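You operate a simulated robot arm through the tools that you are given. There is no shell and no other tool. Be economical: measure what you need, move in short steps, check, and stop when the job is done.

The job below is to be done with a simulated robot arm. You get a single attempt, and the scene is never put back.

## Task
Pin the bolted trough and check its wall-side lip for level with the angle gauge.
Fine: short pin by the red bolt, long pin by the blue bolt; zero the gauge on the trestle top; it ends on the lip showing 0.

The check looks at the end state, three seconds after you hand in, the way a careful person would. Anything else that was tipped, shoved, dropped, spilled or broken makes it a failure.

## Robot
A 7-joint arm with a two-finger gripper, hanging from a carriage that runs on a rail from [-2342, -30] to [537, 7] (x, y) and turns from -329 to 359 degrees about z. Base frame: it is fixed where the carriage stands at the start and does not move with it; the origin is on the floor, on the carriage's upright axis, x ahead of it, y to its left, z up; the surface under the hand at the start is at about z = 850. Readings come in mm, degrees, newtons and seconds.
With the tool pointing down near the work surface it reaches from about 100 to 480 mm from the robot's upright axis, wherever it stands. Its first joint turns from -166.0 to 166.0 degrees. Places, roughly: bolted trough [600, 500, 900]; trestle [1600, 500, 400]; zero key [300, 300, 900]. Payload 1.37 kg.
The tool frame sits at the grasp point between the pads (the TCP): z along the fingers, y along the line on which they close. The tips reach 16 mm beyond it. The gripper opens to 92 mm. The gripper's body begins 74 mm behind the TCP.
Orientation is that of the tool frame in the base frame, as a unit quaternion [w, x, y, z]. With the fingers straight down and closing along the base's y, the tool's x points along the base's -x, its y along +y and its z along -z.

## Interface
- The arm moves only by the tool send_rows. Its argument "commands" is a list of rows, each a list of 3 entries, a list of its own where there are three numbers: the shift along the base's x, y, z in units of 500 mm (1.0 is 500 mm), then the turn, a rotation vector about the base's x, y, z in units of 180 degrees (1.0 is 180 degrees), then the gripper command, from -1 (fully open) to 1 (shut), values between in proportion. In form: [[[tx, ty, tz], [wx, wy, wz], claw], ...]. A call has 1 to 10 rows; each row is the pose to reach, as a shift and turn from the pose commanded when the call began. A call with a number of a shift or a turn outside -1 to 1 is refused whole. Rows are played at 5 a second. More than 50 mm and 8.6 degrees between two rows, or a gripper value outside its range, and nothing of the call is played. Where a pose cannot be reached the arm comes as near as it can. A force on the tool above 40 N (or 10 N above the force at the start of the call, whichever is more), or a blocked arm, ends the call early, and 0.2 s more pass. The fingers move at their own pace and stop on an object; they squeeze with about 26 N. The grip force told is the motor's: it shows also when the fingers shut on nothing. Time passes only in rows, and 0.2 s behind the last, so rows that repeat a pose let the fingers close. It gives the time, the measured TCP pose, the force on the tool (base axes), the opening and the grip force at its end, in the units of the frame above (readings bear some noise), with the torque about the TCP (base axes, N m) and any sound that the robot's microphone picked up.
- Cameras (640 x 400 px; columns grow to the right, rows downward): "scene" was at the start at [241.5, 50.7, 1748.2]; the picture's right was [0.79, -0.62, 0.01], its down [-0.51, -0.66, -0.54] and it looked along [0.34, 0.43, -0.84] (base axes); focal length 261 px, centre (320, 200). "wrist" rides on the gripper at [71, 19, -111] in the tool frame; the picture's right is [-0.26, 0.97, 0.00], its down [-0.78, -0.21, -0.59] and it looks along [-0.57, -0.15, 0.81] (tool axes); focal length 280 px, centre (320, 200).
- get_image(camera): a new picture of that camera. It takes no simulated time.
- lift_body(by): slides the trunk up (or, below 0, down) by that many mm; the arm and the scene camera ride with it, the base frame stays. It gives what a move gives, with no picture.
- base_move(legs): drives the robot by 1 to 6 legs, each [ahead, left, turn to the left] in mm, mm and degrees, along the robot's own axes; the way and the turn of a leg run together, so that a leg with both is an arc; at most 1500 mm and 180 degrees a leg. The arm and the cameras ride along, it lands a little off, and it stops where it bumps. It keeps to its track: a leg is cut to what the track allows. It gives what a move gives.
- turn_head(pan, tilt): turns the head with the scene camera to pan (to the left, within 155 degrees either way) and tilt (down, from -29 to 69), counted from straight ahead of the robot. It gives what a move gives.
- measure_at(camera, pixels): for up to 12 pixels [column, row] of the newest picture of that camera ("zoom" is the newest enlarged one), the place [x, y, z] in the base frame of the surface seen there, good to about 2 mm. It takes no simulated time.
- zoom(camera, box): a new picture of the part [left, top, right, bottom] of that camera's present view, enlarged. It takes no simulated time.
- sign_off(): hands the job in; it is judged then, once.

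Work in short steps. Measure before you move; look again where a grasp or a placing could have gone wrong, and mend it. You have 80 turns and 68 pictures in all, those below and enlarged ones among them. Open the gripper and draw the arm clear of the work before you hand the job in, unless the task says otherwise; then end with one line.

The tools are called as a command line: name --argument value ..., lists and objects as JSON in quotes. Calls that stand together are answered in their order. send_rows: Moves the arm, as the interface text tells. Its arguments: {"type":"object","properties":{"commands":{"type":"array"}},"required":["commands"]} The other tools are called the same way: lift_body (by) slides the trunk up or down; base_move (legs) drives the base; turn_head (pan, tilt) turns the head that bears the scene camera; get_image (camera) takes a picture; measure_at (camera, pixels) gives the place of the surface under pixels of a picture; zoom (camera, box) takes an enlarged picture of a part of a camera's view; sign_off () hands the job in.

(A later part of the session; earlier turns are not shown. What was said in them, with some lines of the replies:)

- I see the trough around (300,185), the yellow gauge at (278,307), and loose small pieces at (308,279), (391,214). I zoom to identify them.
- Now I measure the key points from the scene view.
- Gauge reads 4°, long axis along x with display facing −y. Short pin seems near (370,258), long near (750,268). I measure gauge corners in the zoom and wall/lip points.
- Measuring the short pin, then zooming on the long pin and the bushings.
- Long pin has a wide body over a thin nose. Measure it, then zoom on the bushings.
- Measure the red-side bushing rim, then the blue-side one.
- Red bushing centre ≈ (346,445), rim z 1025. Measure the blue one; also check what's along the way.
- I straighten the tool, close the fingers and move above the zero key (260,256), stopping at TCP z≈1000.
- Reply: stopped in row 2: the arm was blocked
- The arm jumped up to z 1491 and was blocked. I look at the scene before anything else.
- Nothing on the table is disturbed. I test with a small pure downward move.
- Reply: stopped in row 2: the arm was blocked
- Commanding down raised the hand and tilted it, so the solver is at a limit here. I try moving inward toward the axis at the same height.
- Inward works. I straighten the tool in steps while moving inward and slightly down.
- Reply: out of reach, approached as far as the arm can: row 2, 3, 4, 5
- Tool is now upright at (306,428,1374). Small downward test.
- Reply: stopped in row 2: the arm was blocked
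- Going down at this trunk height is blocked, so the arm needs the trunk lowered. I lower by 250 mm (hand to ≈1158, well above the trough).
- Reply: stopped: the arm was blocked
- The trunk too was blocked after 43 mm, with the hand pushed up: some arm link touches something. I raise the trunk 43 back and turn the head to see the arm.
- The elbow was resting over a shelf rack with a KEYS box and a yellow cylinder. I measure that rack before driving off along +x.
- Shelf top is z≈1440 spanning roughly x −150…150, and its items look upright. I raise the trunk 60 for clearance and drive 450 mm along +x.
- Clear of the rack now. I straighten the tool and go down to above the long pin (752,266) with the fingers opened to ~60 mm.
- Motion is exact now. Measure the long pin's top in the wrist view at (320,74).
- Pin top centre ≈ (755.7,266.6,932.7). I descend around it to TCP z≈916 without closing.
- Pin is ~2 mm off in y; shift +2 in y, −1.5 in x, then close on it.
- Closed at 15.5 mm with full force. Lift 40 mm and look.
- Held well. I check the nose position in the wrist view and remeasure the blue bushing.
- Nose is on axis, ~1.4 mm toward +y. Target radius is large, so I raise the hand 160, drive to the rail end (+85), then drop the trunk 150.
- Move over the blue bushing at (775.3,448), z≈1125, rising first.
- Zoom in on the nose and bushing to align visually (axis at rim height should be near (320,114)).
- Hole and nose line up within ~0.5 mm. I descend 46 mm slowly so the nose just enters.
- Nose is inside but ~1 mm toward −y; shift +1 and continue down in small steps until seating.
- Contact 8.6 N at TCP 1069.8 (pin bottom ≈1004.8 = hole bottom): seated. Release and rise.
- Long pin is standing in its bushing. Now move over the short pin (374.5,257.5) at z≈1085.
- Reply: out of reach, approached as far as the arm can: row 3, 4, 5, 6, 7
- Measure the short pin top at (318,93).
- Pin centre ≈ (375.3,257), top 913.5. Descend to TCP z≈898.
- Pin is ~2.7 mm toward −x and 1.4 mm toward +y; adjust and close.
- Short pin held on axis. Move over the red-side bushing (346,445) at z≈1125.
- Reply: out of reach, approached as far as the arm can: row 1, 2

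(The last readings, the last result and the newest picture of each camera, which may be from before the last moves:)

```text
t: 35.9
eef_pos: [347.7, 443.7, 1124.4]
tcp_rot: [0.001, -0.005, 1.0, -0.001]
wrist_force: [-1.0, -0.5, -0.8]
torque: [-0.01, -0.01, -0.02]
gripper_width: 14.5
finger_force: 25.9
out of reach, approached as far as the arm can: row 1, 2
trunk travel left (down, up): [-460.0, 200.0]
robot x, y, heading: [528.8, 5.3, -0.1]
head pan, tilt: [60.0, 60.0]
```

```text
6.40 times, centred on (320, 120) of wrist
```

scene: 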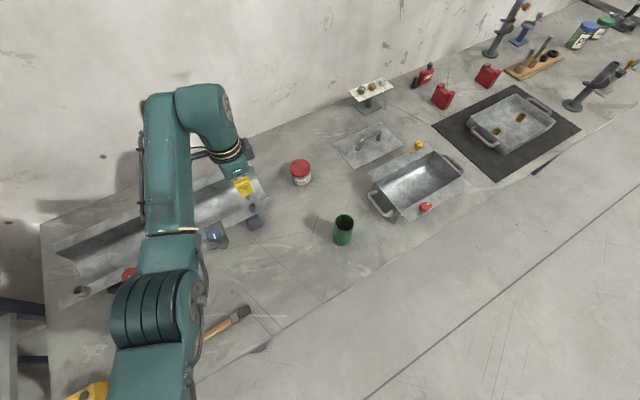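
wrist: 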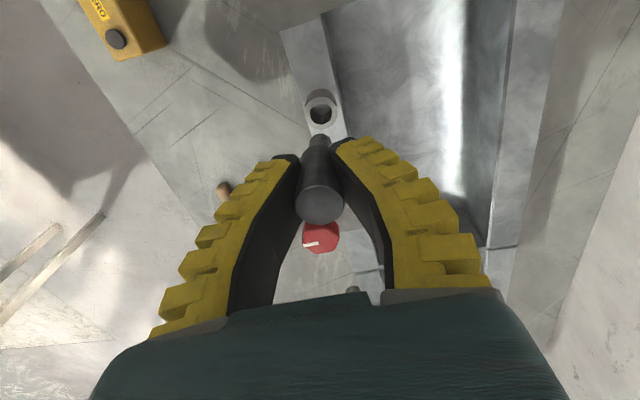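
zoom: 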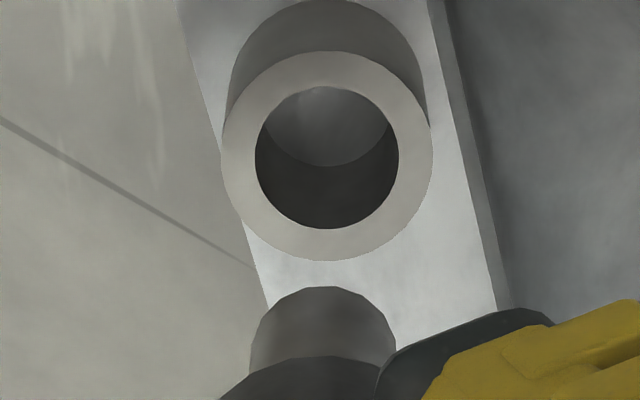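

Hole centre is ~1.7 mm toward −x and 0.6 mm toward +y from the axis. Correct and descend 57 mm so the nose just enters.

send_rows --commands '[[[-0.0034, 0.0012, -0.03], [0, 0, 0], 1], [[-0.0034, 0.0012, -0.06], [0, 0, 0], 1], [[-0.0034, 0.0012, -0.08], [0, 0, 0], 1], [[-0.0034, 0.0012, -0.092], [0, 0, 0], 1], [[-0.0034, 0.0012, -0.1], [0, 0, 0], 1], [[-0.0034, 0.0012, -0.107], [0, 0, 0], 1], [[-0.0034, 0.0012, -0.114], [0, 0, 0], 1], [[-0.0034, 0.0012, -0.114], [0, 0, 0], 1]]'

zoom --camera "wrist" --box '[270, 90, 370, 160]'

```text
t: 37.7
eef_pos: [345.1, 444.2, 1065.7]
tcp_rot: [0.0, -0.005, 1.0, -0.001]
wrist_force: [0.8, -0.8, -1.3]
torque: [0.03, -0.01, -0.01]
gripper_width: 14.3
finger_force: 25.5
trunk travel left (down, up): [-460.0, 200.0]
robot x, y, heading: [531.4, 7.7, 0.1]
head pan, tilt: [60.0, 60.0]
```

```text
5.71 times, centred on (320, 125) of wrist
```

zoom: 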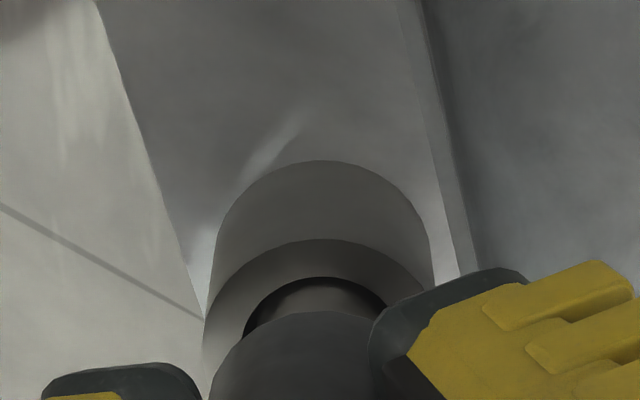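

Centred and inside, no force. Continue down ~16 mm until it seats.

send_rows --commands '[[[0, 0, -0.008], [0, 0, 0], 1], [[0, 0, -0.016], [0, 0, 0], 1], [[0, 0, -0.022], [0, 0, 0], 1], [[0, 0, -0.028], [0, 0, 0], 1], [[0, 0, -0.028], [0, 0, 0], 1]]'

zoom --camera "wrist" --box '[270, 90, 370, 160]'

```text
t: 38.9
eef_pos: [345.3, 445.4, 1052.5]
tcp_rot: [-0.001, -0.004, 1.0, -0.001]
wrist_force: [0.5, -2.7, 6.4]
torque: [-0.15, 0.04, 0.02]
gripper_width: 14.0
finger_force: 26.1
trunk travel left (down, up): [-460.0, 200.0]
robot x, y, heading: [529.8, 7.2, -0.3]
head pan, tilt: [60.0, 60.0]
```

```text
5.71 times, centred on (320, 125) of wrist
```

zoom: 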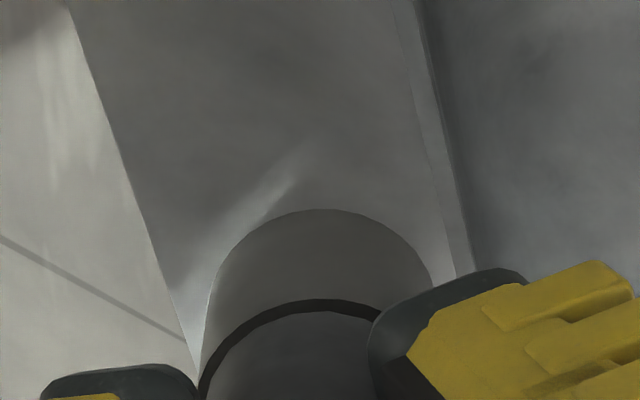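

Contact at TCP 1052.5: seated. Release, rise, and view.

send_rows --commands '[[[0, 0, 0], [0, 0, 0], 0.5], [[0, 0, 0], [0, 0, 0], 0], [[0, 0, 0], [0, 0, 0], -0.3], [[0, 0, 0], [0, 0, 0], -0.3], [[0, 0, 0.05], [0, 0, 0], -0.3], [[0, 0, 0.12], [0, 0, 0], -0.3], [[0, 0, 0.2], [0, 0, 0], -0.3], [[0, 0, 0.28], [0, 0, 0], -0.3]]'

get_image --camera "wrist"

```text
t: 40.7
eef_pos: [341.1, 443.9, 1192.3]
tcp_rot: [0.001, -0.004, 1.0, -0.002]
wrist_force: [-0.8, 0.1, 0.6]
torque: [0.03, 0.0, 0.0]
gripper_width: 62.3
finger_force: 1.6
trunk travel left (down, up): [-460.0, 200.0]
robot x, y, heading: [533.8, 7.5, -0.2]
head pan, tilt: [60.0, 60.0]
```

```text
31 pictures are left
```

wrist: 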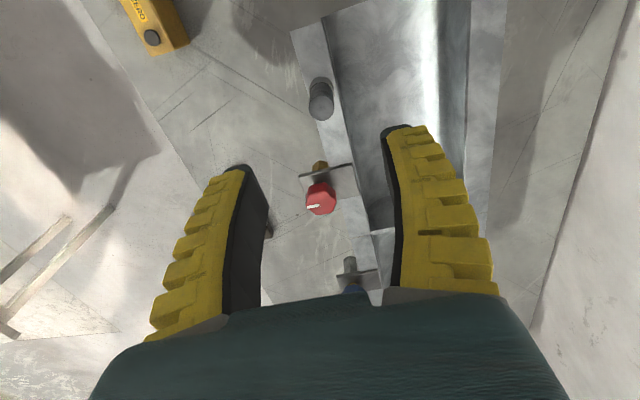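

Both pins are in. Before pressing the key at (260,256), I check the rack's nearest edge, since the wrist camera juts 71 mm toward −x.

turn_head --pan 125 --tilt 50

get_image --camera "scene"

```text
t: 42.0
eef_pos: [340.8, 445.0, 1193.2]
tcp_rot: [0.0, -0.005, 1.0, -0.001]
wrist_force: [0.2, 0.2, -0.1]
torque: [0.02, 0.02, -0.01]
gripper_width: 62.2
finger_force: 2.6
trunk travel left (down, up): [-460.0, 200.0]
robot x, y, heading: [533.5, 8.7, 0.1]
head pan, tilt: [125.0, 50.0]
```

```text
30 pictures are left
```

scene: 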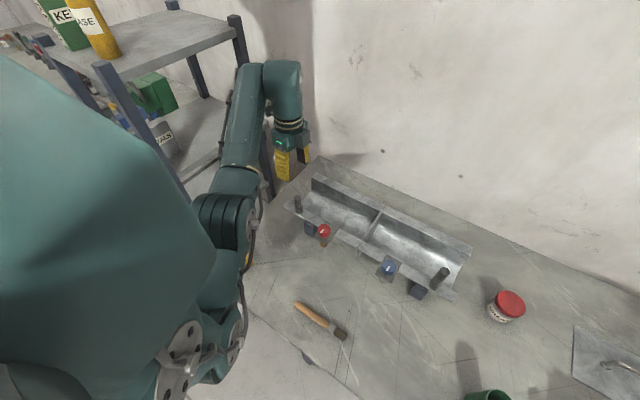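

Rack items are still upright. I measure its right-side posts.

measure_at --camera "scene" --pixels '[[237, 20], [242, 55], [112, 85], [140, 130], [165, 165], [182, 192], [225, 40], [200, 180], [270, 190], [255, 95]]'

```text
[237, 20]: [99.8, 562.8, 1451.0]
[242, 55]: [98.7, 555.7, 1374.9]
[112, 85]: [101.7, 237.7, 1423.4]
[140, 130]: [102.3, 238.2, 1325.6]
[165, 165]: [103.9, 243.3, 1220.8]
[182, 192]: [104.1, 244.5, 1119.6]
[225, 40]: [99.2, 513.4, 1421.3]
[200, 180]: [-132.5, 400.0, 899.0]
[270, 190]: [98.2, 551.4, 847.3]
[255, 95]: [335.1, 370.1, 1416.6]
```

Rack edge is x≈105, leaving ample room. Move with closed fingers to above the key (260,256), z≈1000.

send_rows --commands '[[[-0.02, -0.06, -0.02], [0, 0, 0], 1], [[-0.05, -0.13, -0.06], [0, 0, 0], 1], [[-0.08, -0.2, -0.1], [0, 0, 0], 1], [[-0.11, -0.27, -0.16], [0, 0, 0], 1], [[-0.14, -0.33, -0.22], [0, 0, 0], 1], [[-0.16, -0.377, -0.29], [0, 0, 0], 1], [[-0.162, -0.377, -0.37], [0, 0, 0], 1], [[-0.162, -0.377, -0.386], [0, 0, 0], 1]]'

get_image --camera "wrist"

```text
t: 43.8
eef_pos: [265.2, 256.5, 1000.4]
tcp_rot: [-0.001, -0.005, 1.0, 0.0]
wrist_force: [0.3, 0.5, -0.2]
torque: [0.03, 0.0, -0.02]
gripper_width: 0.2
finger_force: 25.9
trunk travel left (down, up): [-460.0, 200.0]
robot x, y, heading: [530.8, 5.5, -0.3]
head pan, tilt: [125.0, 50.0]
```

```text
29 pictures are left
```

wrist: 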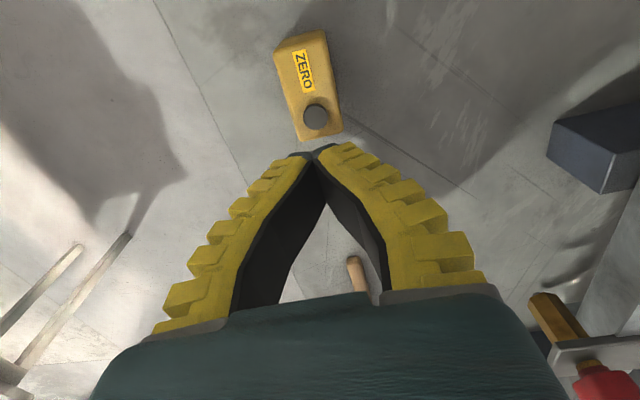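

Measure key and gauge top corners from this close view.

measure_at --camera "wrist" --pixels '[[316, 116], [304, 116], [328, 116], [316, 105], [280, 45], [322, 36], [338, 128], [302, 135], [305, 70], [330, 90]]'

```text
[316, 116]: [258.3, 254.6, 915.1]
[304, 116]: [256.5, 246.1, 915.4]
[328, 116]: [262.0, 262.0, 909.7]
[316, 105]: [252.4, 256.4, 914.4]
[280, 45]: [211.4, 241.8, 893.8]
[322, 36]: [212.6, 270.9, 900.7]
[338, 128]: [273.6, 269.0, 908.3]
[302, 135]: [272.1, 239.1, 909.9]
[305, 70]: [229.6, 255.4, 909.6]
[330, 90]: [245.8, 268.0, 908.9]
```

Shift (−5.5,−2.3) and go down to just above the key (TCP 936).

send_rows --commands '[[[-0.011, -0.0046, -0.04], [0, 0, 0], 1], [[-0.011, -0.0046, -0.1], [0, 0, 0], 1], [[-0.011, -0.0046, -0.128], [0, 0, 0], 1], [[-0.011, -0.0046, -0.128], [0, 0, 0], 1]]'

zoom --camera "wrist" --box '[240, 60, 400, 180]'

```text
t: 44.8
eef_pos: [258.7, 255.5, 936.3]
tcp_rot: [0.001, -0.004, 1.0, 0.0]
wrist_force: [0.4, 0.5, -1.1]
torque: [0.01, 0.0, 0.01]
gripper_width: 0.0
finger_force: 25.8
trunk travel left (down, up): [-460.0, 200.0]
robot x, y, heading: [537.5, 7.1, -0.1]
head pan, tilt: [125.0, 50.0]
```

```text
3.33 times, centred on (320, 120) of wrist
```

zoom: 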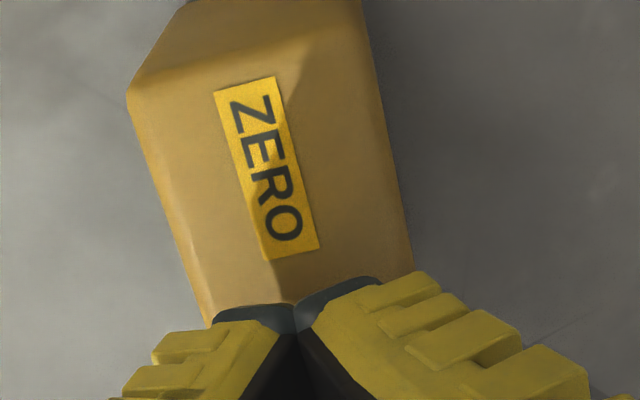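

Fingertips cover the key. Press down in 1.5 mm steps to ~9 mm, then come back up.

send_rows --commands '[[[0, 0, -0.004], [0, 0, 0], 1], [[0, 0, -0.008], [0, 0, 0], 1], [[0, 0, -0.011], [0, 0, 0], 1], [[0, 0, -0.014], [0, 0, 0], 1], [[0, 0, -0.016], [0, 0, 0], 1], [[0, 0, -0.016], [0, 0, 0], 1]]'

```text
t: 46.2
eef_pos: [257.8, 254.7, 928.1]
tcp_rot: [0.0, -0.004, 1.0, 0.0]
wrist_force: [0.2, 0.2, 1.0]
torque: [0.0, 0.02, 0.01]
gripper_width: 0.2
finger_force: 25.7
trunk travel left (down, up): [-460.0, 200.0]
robot x, y, heading: [532.1, 4.4, -0.0]
head pan, tilt: [125.0, 50.0]
```

Slight force (≈1 N), no click yet. Press a few mm more.

send_rows --commands '[[[0, 0, -0.003], [0, 0, 0], 1], [[0, 0, -0.006], [0, 0, 0], 1], [[0, 0, -0.008], [0, 0, 0], 1], [[0, 0, -0.008], [0, 0, 0], 1]]'

```text
t: 47.2
eef_pos: [258.2, 255.0, 924.7]
tcp_rot: [-0.001, -0.005, 1.0, 0.001]
wrist_force: [0.7, -0.3, 1.4]
torque: [0.0, -0.02, -0.04]
gripper_width: 5.8
finger_force: 26.0
trunk travel left (down, up): [-460.0, 200.0]
robot x, y, heading: [529.1, 5.4, -0.0]
head pan, tilt: [125.0, 50.0]
```

The fingers spread to 5.8 mm – the key edge may be wedging between the tips. Rise and check the display.

send_rows --commands '[[[0, 0, 0.02], [0, 0, 0], 1], [[0, 0, 0.08], [0, 0, 0], 1], [[0, 0, 0.16], [0, 0, 0], 1], [[0, 0, 0.24], [0, 0, 0], 1]]'

get_image --camera "wrist"

turn_head --pan 140 --tilt 60

get_image --camera "scene"

```text
t: 48.2
eef_pos: [258.2, 252.7, 1047.3]
tcp_rot: [0.0, -0.005, 1.0, -0.001]
wrist_force: [-0.2, 0.1, 0.0]
torque: [0.01, 0.03, 0.0]
gripper_width: 0.0
finger_force: 25.9
trunk travel left (down, up): [-460.0, 200.0]
robot x, y, heading: [537.5, 2.8, -0.1]
head pan, tilt: [125.0, 50.0]
```

```text
27 pictures are left
```

wrist: 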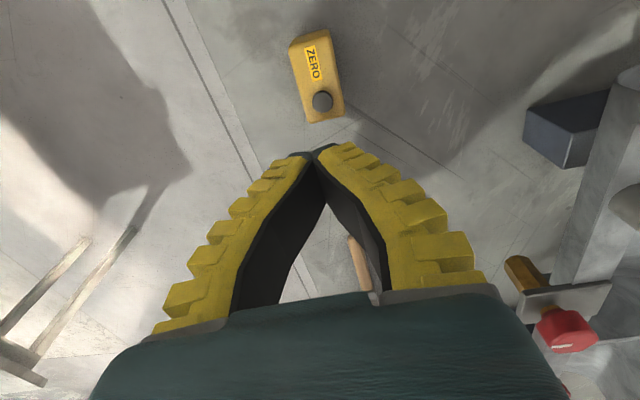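

```text
t: 49.0
eef_pos: [258.5, 253.6, 1046.7]
tcp_rot: [0.0, -0.005, 1.0, -0.002]
wrist_force: [0.7, 0.9, -0.5]
torque: [-0.02, -0.04, 0.01]
gripper_width: 0.2
finger_force: 25.8
trunk travel left (down, up): [-460.0, 200.0]
robot x, y, heading: [533.8, 7.8, -0.3]
head pan, tilt: [140.0, 60.0]
```

```text
26 pictures are left
```

scene: 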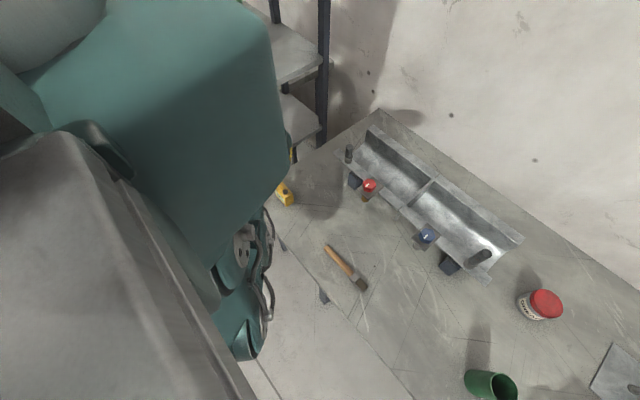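

Zoom on the gauge display and on the long pin, which looks leaning at (483,256).

zoom --camera "scene" --box '[265, 178, 305, 208]'

zoom --camera "scene" --box '[440, 220, 520, 290]'

```text
13.33 times, centred on (285, 193) of scene
```

zoom: 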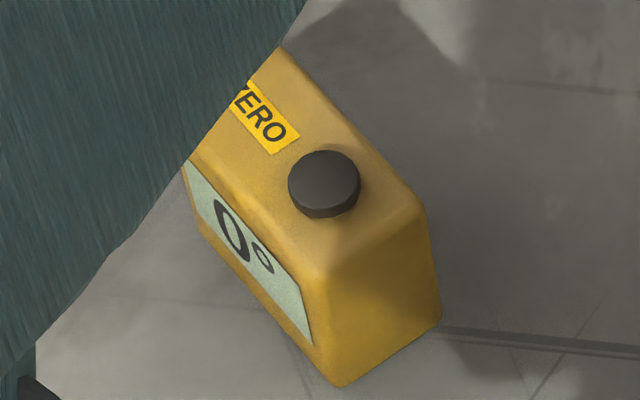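

```text
5.71 times, centred on (480, 255) of scene
```

zoom: 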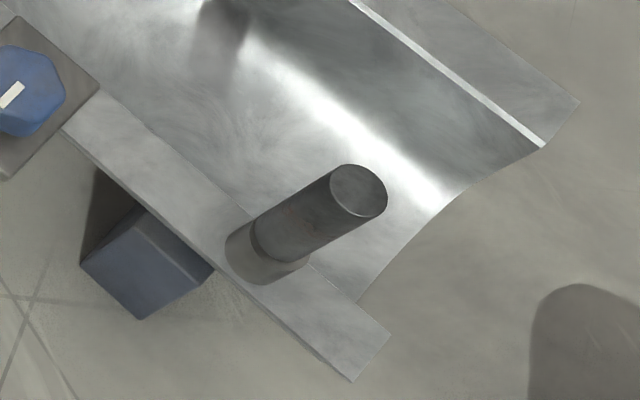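

Gauge shows 0°. Verify the long pin is upright by measuring its top.

measure_at --camera "zoom" --pixels '[[358, 190], [335, 190], [383, 192], [358, 168], [355, 212], [290, 215], [250, 262], [565, 100], [530, 145], [545, 120]]'

```text
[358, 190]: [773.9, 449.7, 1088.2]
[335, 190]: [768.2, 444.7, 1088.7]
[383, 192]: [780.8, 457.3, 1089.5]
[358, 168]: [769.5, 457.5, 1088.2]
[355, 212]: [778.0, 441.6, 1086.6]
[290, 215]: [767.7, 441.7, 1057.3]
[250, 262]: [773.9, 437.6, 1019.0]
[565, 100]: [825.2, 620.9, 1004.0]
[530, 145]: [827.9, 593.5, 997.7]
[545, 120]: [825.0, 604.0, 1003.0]
```

Long pin is upright at (774,450). Now measure the gauge again from the wrist image before grasping.

measure_at --camera "wrist" --pixels '[[323, 101], [292, 48], [326, 33], [343, 110], [308, 120], [312, 60], [302, 90], [336, 80], [297, 75]]'

```text
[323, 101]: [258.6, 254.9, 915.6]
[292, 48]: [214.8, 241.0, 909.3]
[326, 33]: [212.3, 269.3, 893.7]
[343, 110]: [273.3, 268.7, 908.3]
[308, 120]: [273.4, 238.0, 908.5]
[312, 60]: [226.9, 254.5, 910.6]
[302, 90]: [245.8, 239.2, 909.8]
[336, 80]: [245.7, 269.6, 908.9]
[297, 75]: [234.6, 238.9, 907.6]
```

Gauge unmoved (centre ≈ 244.5,254). Open to 62 mm, shift over it and descend to TCP z≈884.

send_rows --commands '[[[-0.013, 0.001, 0], [0, 0, 0], -0.3], [[-0.027, 0.001, 0], [0, 0, 0], -0.3], [[-0.027, 0.001, -0.06], [0, 0, 0], -0.3], [[-0.027, 0.001, -0.13], [0, 0, 0], -0.3], [[-0.027, 0.001, -0.2], [0, 0, 0], -0.3], [[-0.027, 0.001, -0.27], [0, 0, 0], -0.3], [[-0.027, 0.001, -0.326], [0, 0, 0], -0.3], [[-0.027, 0.001, -0.326], [0, 0, 0], -0.3]]'

get_image --camera "wrist"

```text
t: 50.8
eef_pos: [247.1, 255.0, 882.5]
tcp_rot: [0.0, -0.004, 1.0, -0.001]
wrist_force: [-0.5, 0.8, 0.1]
torque: [0.03, -0.01, -0.02]
gripper_width: 62.6
finger_force: 1.9
trunk travel left (down, up): [-460.0, 200.0]
robot x, y, heading: [532.9, 9.1, -0.2]
head pan, tilt: [140.0, 60.0]
```

```text
23 pictures are left
```

wrist: 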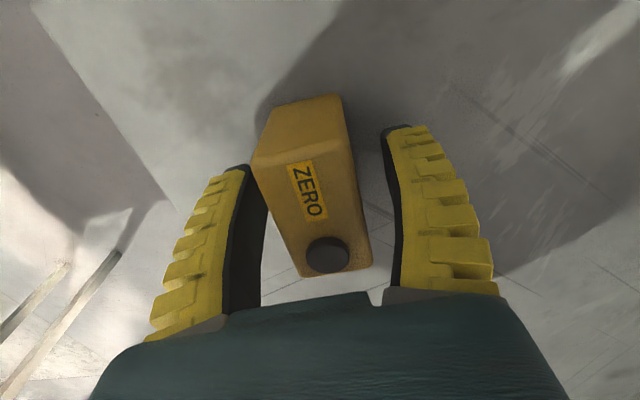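

Gauge sits between the pads. Close and lift 30 mm.

send_rows --commands '[[[0, 0, 0], [0, 0, 0], 0], [[0, 0, 0], [0, 0, 0], 0.3], [[0, 0, 0], [0, 0, 0], 1], [[0, 0, 0], [0, 0, 0], 1], [[0, 0, 0], [0, 0, 0], 1], [[0, 0, 0.02], [0, 0, 0], 1], [[0, 0, 0.06], [0, 0, 0], 1]]'

get_image --camera "wrist"

```text
t: 52.4
eef_pos: [247.4, 255.5, 910.6]
tcp_rot: [0.0, -0.004, 1.0, -0.001]
wrist_force: [0.5, 0.6, -0.3]
torque: [0.0, 0.0, 0.0]
gripper_width: 58.0
finger_force: 2.1
trunk travel left (down, up): [-460.0, 200.0]
robot x, y, heading: [534.9, 6.5, 0.0]
head pan, tilt: [140.0, 60.0]
```

```text
22 pictures are left
```

wrist: 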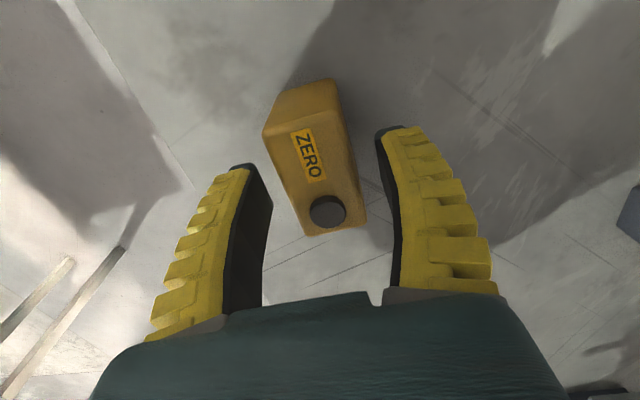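

The gripper didn't close (58 mm) and the gauge stayed put. I go back down and command the close again.

send_rows --commands '[[[0, 0, -0.03], [0, 0, 0], -0.3], [[0, 0, -0.057], [0, 0, 0], -0.3], [[0, 0, -0.057], [0, 0, 0], 1], [[0, 0, -0.057], [0, 0, 0], 1], [[0, 0, -0.057], [0, 0, 0], 1], [[0, 0, -0.057], [0, 0, 0], 1], [[0, 0, -0.057], [0, 0, 0], 1]]'

```text
t: 54.0
eef_pos: [245.6, 255.1, 883.6]
tcp_rot: [-0.001, -0.004, 1.0, 0.0]
wrist_force: [3.7, -4.1, 14.2]
torque: [-0.01, -0.08, 0.1]
gripper_width: 30.4
finger_force: 25.8
trunk travel left (down, up): [-460.0, 200.0]
robot x, y, heading: [530.9, 5.3, 0.1]
head pan, tilt: [140.0, 60.0]
```

Now closed at 30 mm with full grip force, with a 14 N upward reaction. Lift 40 mm gently and look.

send_rows --commands '[[[0, 0, 0.004], [0, 0, 0], 1], [[0, 0, 0.01], [0, 0, 0], 1], [[0, 0, 0.04], [0, 0, 0], 1], [[0, 0, 0.08], [0, 0, 0], 1], [[0, 0, 0.08], [0, 0, 0], 1]]'

get_image --camera "wrist"

```text
t: 55.2
eef_pos: [245.3, 254.1, 922.3]
tcp_rot: [-0.001, -0.006, 1.0, -0.001]
wrist_force: [0.0, -0.1, -1.8]
torque: [-0.01, -0.03, -0.03]
gripper_width: 28.3
finger_force: 25.9
trunk travel left (down, up): [-460.0, 200.0]
robot x, y, heading: [532.3, 6.5, -0.0]
head pan, tilt: [140.0, 60.0]
```

```text
21 pictures are left
```

wrist: 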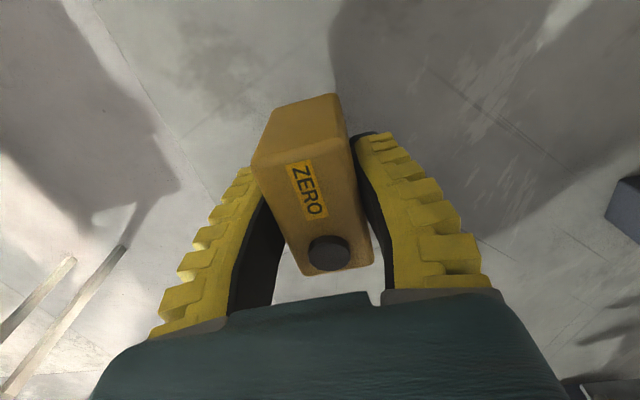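

Gauge is held. Raise and move toward (475,384,1342), so that the trunk can then be lowered for reach to the lip.

send_rows --commands '[[[0.046, 0.026, 0.084], [0, 0, 0], 1], [[0.092, 0.052, 0.168], [0, 0, 0], 1], [[0.138, 0.078, 0.252], [0, 0, 0], 1], [[0.184, 0.104, 0.336], [0, 0, 0], 1], [[0.23, 0.13, 0.42], [0, 0, 0], 1], [[0.276, 0.156, 0.504], [0, 0, 0], 1], [[0.322, 0.182, 0.588], [0, 0, 0], 1], [[0.368, 0.208, 0.672], [0, 0, 0], 1], [[0.414, 0.234, 0.756], [0, 0, 0], 1], [[0.46, 0.26, 0.84], [0, 0, 0], 1]]'

lift_body --by -200

```text
t: 57.4
eef_pos: [426.9, 453.2, 1228.3]
tcp_rot: [0.001, -0.004, 1.0, -0.001]
wrist_force: [0.1, -0.4, -1.4]
torque: [-0.01, -0.01, 0.01]
gripper_width: 27.8
finger_force: 26.0
out of reach, approached as far as the arm can: row 5, 6, 7, 8, 9, 10
trunk travel left (down, up): [-460.0, 200.0]
robot x, y, heading: [528.5, 6.4, -0.2]
head pan, tilt: [140.0, 60.0]
```

```text
t: 59.6
eef_pos: [427.2, 454.6, 1028.9]
tcp_rot: [-0.001, -0.004, 1.0, 0.002]
wrist_force: [-2.3, 1.1, 19.0]
torque: [0.02, -0.2, -0.01]
gripper_width: 31.7
finger_force: 26.2
trunk travel left (down, up): [-260.0, 400.0]
robot x, y, heading: [532.9, 3.8, -0.1]
head pan, tilt: [140.0, 60.0]
```

The arm ended elsewhere (427,453) and the gauge now presses on the trough's front lip with 19 N. I raise the trunk right away.

lift_body --by 90

get_image --camera "wrist"

```text
t: 60.8
eef_pos: [426.9, 453.6, 1116.4]
tcp_rot: [0.0, -0.005, 1.0, -0.001]
wrist_force: [-0.3, -0.6, -1.1]
torque: [0.01, -0.01, 0.03]
gripper_width: 28.3
finger_force: 26.1
trunk travel left (down, up): [-350.0, 310.0]
robot x, y, heading: [534.2, 5.9, 0.1]
head pan, tilt: [140.0, 60.0]
```

```text
20 pictures are left
```

wrist: 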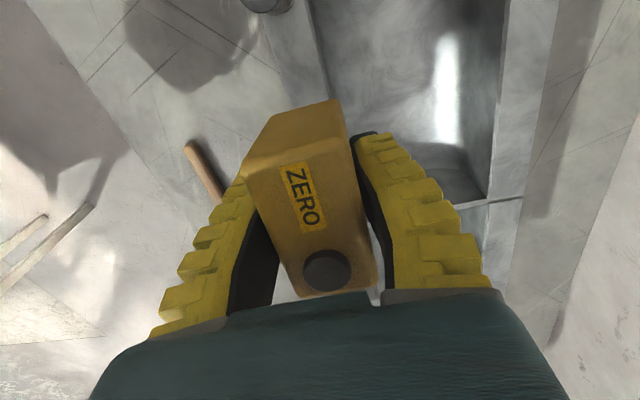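

Gauge slid ~8 mm up in the grip but is held. I test a small move (+20,+20) to confirm the commanded reference.

send_rows --commands '[[[0.02, 0.02, 0], [0, 0, 0], 1], [[0.04, 0.04, 0], [0, 0, 0], 1], [[0.04, 0.04, 0], [0, 0, 0], 1]]'

```text
t: 61.6
eef_pos: [447.8, 472.5, 1117.6]
tcp_rot: [-0.001, -0.004, 1.0, -0.001]
wrist_force: [-0.2, 1.4, -1.7]
torque: [-0.02, 0.02, -0.02]
gripper_width: 28.2
finger_force: 26.3
trunk travel left (down, up): [-350.0, 310.0]
robot x, y, heading: [534.1, 8.1, -0.1]
head pan, tilt: [140.0, 60.0]
```

Reference is fine. Move to above the lip at (500,606), z≈1117.

send_rows --commands '[[[0.02, 0.053, 0], [0, 0, 0], 1], [[0.04, 0.106, 0], [0, 0, 0], 1], [[0.06, 0.159, 0], [0, 0, 0], 1], [[0.08, 0.212, 0], [0, 0, 0], 1], [[0.104, 0.266, 0], [0, 0, 0], 1], [[0.104, 0.266, 0], [0, 0, 0], 1]]'

get_image --camera "wrist"

```text
t: 63.0
eef_pos: [501.5, 604.9, 1118.0]
tcp_rot: [0.0, -0.004, 1.0, -0.001]
wrist_force: [-0.9, -0.5, -1.2]
torque: [0.03, -0.01, 0.0]
gripper_width: 27.9
finger_force: 26.3
trunk travel left (down, up): [-350.0, 310.0]
robot x, y, heading: [532.1, 5.7, -0.3]
head pan, tilt: [140.0, 60.0]
```

```text
19 pictures are left
```

wrist: 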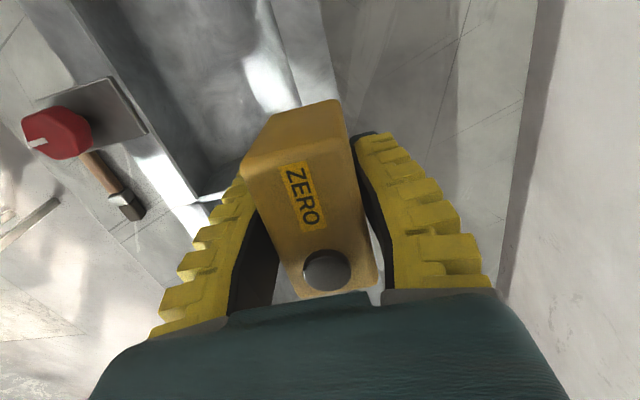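

In reach. Measure the lip edges near (285–330, 20–90).

measure_at --camera "wrist" --pixels '[[284, 40], [290, 40], [300, 60], [310, 60], [318, 30], [322, 30], [326, 30], [322, 80], [328, 80], [281, 10]]'

zoom --camera "wrist" --box '[250, 0, 370, 110]'

```text
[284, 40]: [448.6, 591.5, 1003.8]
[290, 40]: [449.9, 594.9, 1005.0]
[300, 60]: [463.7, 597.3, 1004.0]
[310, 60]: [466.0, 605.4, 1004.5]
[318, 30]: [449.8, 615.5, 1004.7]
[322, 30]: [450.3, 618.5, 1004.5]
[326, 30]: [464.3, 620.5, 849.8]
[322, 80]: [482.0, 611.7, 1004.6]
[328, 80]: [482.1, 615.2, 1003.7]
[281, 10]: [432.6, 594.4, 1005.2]
```

```text
3.64 times, centred on (310, 55) of wrist
```

zoom: 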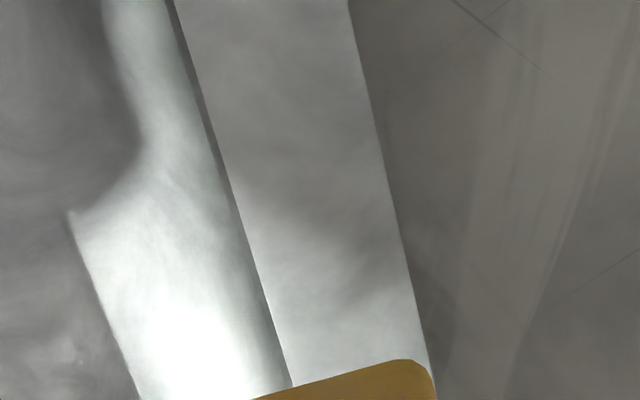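

Lip spans y 592–621 (centre 606.5). Shift y +1.2 and descend to TCP ≈1042.

send_rows --commands '[[[0, 0.0024, -0.04], [0, 0, 0], 1], [[0, 0.0024, -0.08], [0, 0, 0], 1], [[0, 0.0024, -0.12], [0, 0, 0], 1], [[0, 0.0024, -0.152], [0, 0, 0], 1], [[0, 0.0024, -0.152], [0, 0, 0], 1]]'

```text
t: 64.2
eef_pos: [499.1, 606.0, 1042.1]
tcp_rot: [0.0, -0.005, 1.0, -0.001]
wrist_force: [0.0, 0.3, -1.7]
torque: [0.0, 0.0, -0.02]
gripper_width: 28.0
finger_force: 26.0
trunk travel left (down, up): [-350.0, 310.0]
robot x, y, heading: [533.0, 6.7, -0.1]
head pan, tilt: [140.0, 60.0]
```

Now slow steps down until light contact.

send_rows --commands '[[[0, 0, -0.006], [0, 0, 0], 1], [[0, 0, -0.012], [0, 0, 0], 1], [[0, 0, -0.016], [0, 0, 0], 1], [[0, 0, -0.016], [0, 0, 0], 1]]'

```text
t: 65.2
eef_pos: [500.0, 606.9, 1034.1]
tcp_rot: [0.0, -0.005, 1.0, 0.0]
wrist_force: [0.4, -0.7, -1.6]
torque: [-0.01, 0.0, -0.02]
gripper_width: 28.1
finger_force: 26.0
trunk travel left (down, up): [-350.0, 310.0]
robot x, y, heading: [530.4, 5.9, -0.3]
head pan, tilt: [140.0, 60.0]
```

send_rows --commands '[[[0, 0, -0.004], [0, 0, 0], 1], [[0, 0, -0.007], [0, 0, 0], 1], [[0, 0, -0.01], [0, 0, 0], 1], [[0, 0, -0.01], [0, 0, 0], 1]]'

```text
t: 66.2
eef_pos: [499.3, 605.7, 1031.0]
tcp_rot: [-0.001, -0.005, 1.0, -0.001]
wrist_force: [-0.1, -2.8, 5.8]
torque: [0.02, 0.23, 0.08]
gripper_width: 28.3
finger_force: 26.1
trunk travel left (down, up): [-350.0, 310.0]
robot x, y, heading: [532.3, 8.3, -0.1]
head pan, tilt: [140.0, 60.0]
```

Contact (≈6 N). Open slowly in place so the gauge settles on the lip.

send_rows --commands '[[[0, 0, 0], [0, 0, 0], 0.3], [[0, 0, 0], [0, 0, 0], 0.2], [[0, 0, 0], [0, 0, 0], 0], [[0, 0, 0], [0, 0, 0], -0.2], [[0, 0, 0], [0, 0, 0], -0.3], [[0, 0, 0], [0, 0, 0], -0.3]]'

get_image --camera "wrist"

```text
t: 67.6
eef_pos: [500.0, 605.8, 1027.9]
tcp_rot: [0.0, -0.004, 1.0, -0.001]
wrist_force: [0.3, 0.0, 0.2]
torque: [0.04, 0.02, 0.02]
gripper_width: 62.2
finger_force: 2.3
trunk travel left (down, up): [-350.0, 310.0]
robot x, y, heading: [533.4, 5.9, -0.2]
head pan, tilt: [140.0, 60.0]
```

```text
17 pictures are left
```

wrist: 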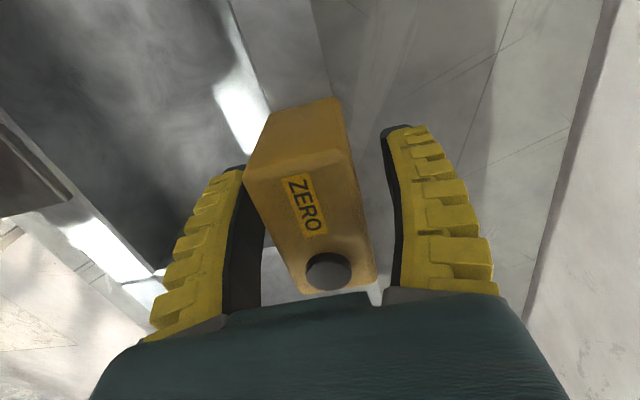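

Gauge stands upright between open fingers. Rise straight up 150 mm and look.

send_rows --commands '[[[0, 0, 0.03], [0, 0, 0], -0.3], [[0, 0, 0.09], [0, 0, 0], -0.3], [[0, 0, 0.16], [0, 0, 0], -0.3], [[0, 0, 0.23], [0, 0, 0], -0.3], [[0, 0, 0.3], [0, 0, 0], -0.3]]'

get_image --camera "wrist"

```text
t: 68.8
eef_pos: [503.2, 606.5, 1179.4]
tcp_rot: [0.0, -0.004, 1.0, -0.002]
wrist_force: [0.0, 0.1, -0.4]
torque: [0.05, -0.01, 0.01]
gripper_width: 62.3
finger_force: 1.5
trunk travel left (down, up): [-350.0, 310.0]
robot x, y, heading: [533.6, 9.1, -0.3]
head pan, tilt: [140.0, 60.0]
```

```text
16 pictures are left
```

wrist: 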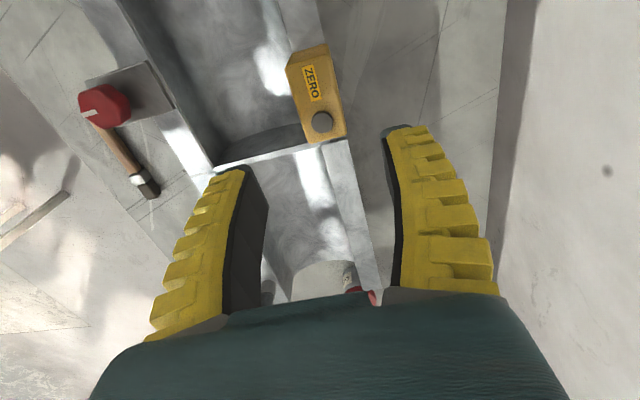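

Gauge stands on the lip. Draw the arm clear to (703,356,1220) and turn the head to read the display.

send_rows --commands '[[[0.05, -0.06, 0.01], [0, 0, 0], -0.3], [[0.1, -0.12, 0.02], [0, 0, 0], -0.3], [[0.15, -0.18, 0.03], [0, 0, 0], -0.3], [[0.2, -0.24, 0.04], [0, 0, 0], -0.3], [[0.25, -0.31, 0.05], [0, 0, 0], -0.3], [[0.3, -0.37, 0.06], [0, 0, 0], -0.3], [[0.35, -0.43, 0.07], [0, 0, 0], -0.3], [[0.4, -0.5, 0.08], [0, 0, 0], -0.3]]'

turn_head --pan 110 --tilt 45

get_image --camera "scene"

```text
t: 70.6
eef_pos: [691.3, 452.8, 1130.8]
tcp_rot: [0.001, -0.005, 1.0, 0.002]
wrist_force: [0.1, -0.3, -0.3]
torque: [0.04, 0.0, -0.01]
gripper_width: 62.4
finger_force: 2.1
out of reach, approached as far as the arm can: row 3, 4, 5, 6, 7, 8
trunk travel left (down, up): [-350.0, 310.0]
robot x, y, heading: [533.7, 3.9, -0.1]
head pan, tilt: [140.0, 60.0]
```

```text
t: 71.6
eef_pos: [690.7, 453.1, 1131.6]
tcp_rot: [0.001, -0.006, 1.0, 0.003]
wrist_force: [-0.5, -0.4, -0.1]
torque: [-0.01, 0.02, -0.03]
gripper_width: 62.3
finger_force: 1.8
trunk travel left (down, up): [-350.0, 310.0]
robot x, y, heading: [531.3, 7.5, -0.1]
head pan, tilt: [110.0, 45.0]
```

```text
15 pictures are left
```

scene: 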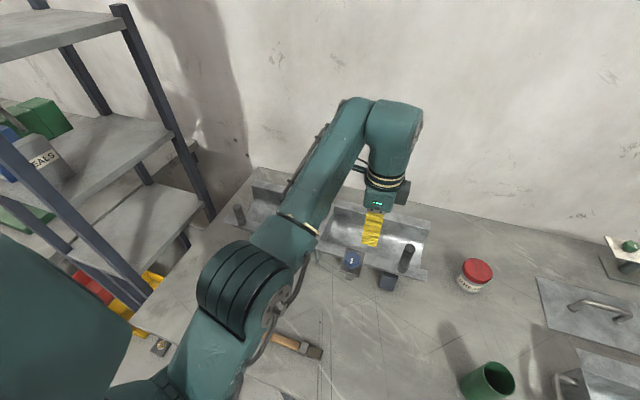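

Gauge is hidden behind the arm. Raise the trunk 250 and look again.

lift_body --by 250

send_rows --commands '[[[0.08, -0.04, 0], [0, 0, 0], -0.3], [[0.16, -0.08, 0], [0, 0, 0], -0.3], [[0.24, -0.14, 0], [0, 0, 0], -0.3], [[0.32, -0.2, 0], [0, 0, 0], -0.3], [[0.39, -0.26, 0], [0, 0, 0], -0.3]]'

get_image --camera "scene"

```text
t: 74.2
eef_pos: [689.9, 452.6, 1381.1]
tcp_rot: [0.0, -0.004, 1.0, 0.002]
wrist_force: [-0.2, -1.0, -0.3]
torque: [-0.02, 0.01, 0.0]
gripper_width: 62.2
finger_force: 1.8
trunk travel left (down, up): [-600.0, 60.0]
robot x, y, heading: [531.3, 8.9, -0.2]
head pan, tilt: [110.0, 45.0]
```

```text
t: 75.3
eef_pos: [883.9, 319.5, 1377.7]
tcp_rot: [0.001, -0.004, 1.0, 0.001]
wrist_force: [0.2, 0.6, 0.2]
torque: [-0.03, -0.03, 0.01]
gripper_width: 62.4
finger_force: 1.5
trunk travel left (down, up): [-600.0, 60.0]
robot x, y, heading: [533.5, 7.5, -0.2]
head pan, tilt: [110.0, 45.0]
```

```text
14 pictures are left
```

scene: 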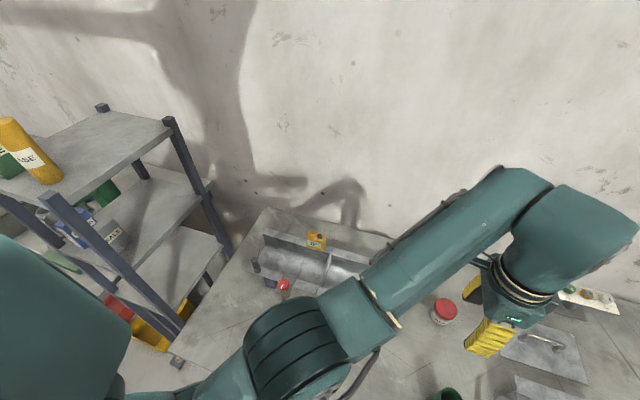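

Gauge visible at (316,241); zoom to read it, and on the trough.

zoom --camera "scene" --box '[300, 228, 332, 254]'

zoom --camera "scene" --box '[240, 215, 380, 310]'

```text
15.38 times, centred on (316, 241) of scene
```

zoom: 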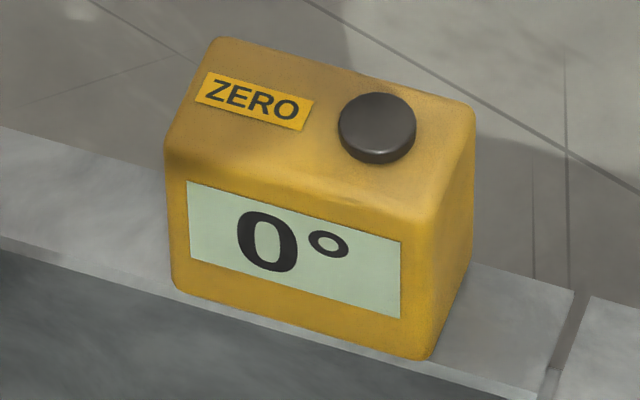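

```text
4.21 times, centred on (310, 262) of scene
```

zoom: 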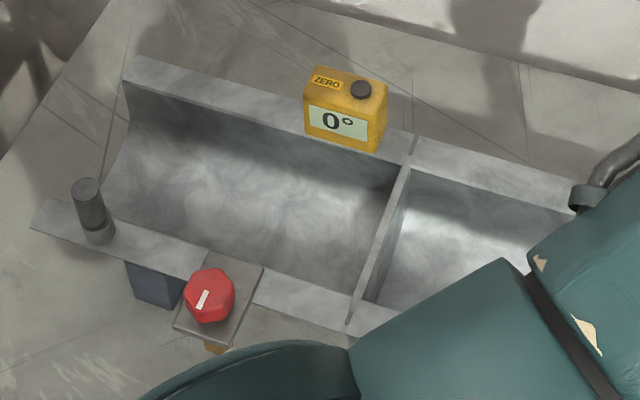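

Gauge reads 0° on the lip. A last check of the rack items that the elbow was near at the start.

turn_head --pan 140 --tilt 30

get_image --camera "scene"

```text
t: 76.3
eef_pos: [884.5, 320.0, 1375.8]
tcp_rot: [0.001, -0.005, 1.0, 0.003]
wrist_force: [-0.4, 0.1, -0.2]
torque: [-0.03, -0.01, 0.01]
gripper_width: 62.2
finger_force: 1.3
trunk travel left (down, up): [-600.0, 60.0]
robot x, y, heading: [535.9, 10.4, -0.2]
head pan, tilt: [140.0, 30.0]
```

```text
11 pictures are left
```

scene: 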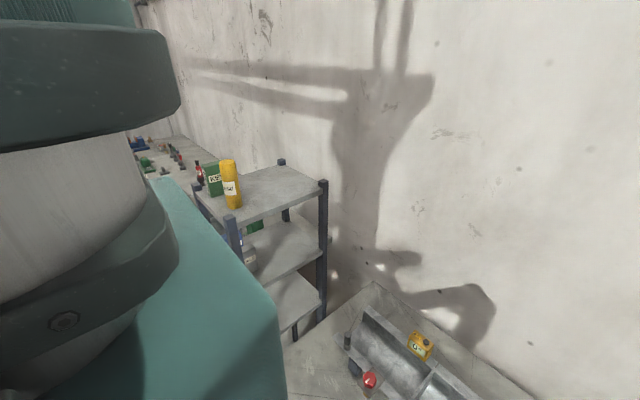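

Both rack items stand upright; confirm the cylinder's place against the earlier (23,289,1573).

measure_at --camera "scene" --pixels '[[228, 163], [233, 204], [212, 164]]'

zoom --camera "scene" --box '[180, 140, 290, 220]'

```text
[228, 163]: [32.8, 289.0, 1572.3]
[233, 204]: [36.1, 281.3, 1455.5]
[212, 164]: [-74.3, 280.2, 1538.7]
```

```text
5.00 times, centred on (235, 180) of scene
```

zoom: 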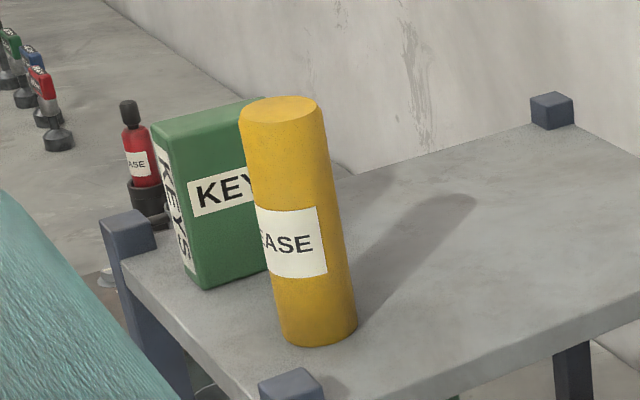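

Everything stands: pins seated, gauge on the lip at 0°, rack undisturbed, arm clear and open. Handing in.

sign_off

```text
The job is handed in.
```

The trough is pinned, with the short pin by the red bolt and the long pin by the blue bolt. The gauge was zeroed on the trestle top and now sits on the wall-side lip showing 0°. On the way there it briefly pressed on the trough's front lip with about 19 N, and early on the elbow touched the shelf rack; the closing pictures show nothing tipped or out of place.
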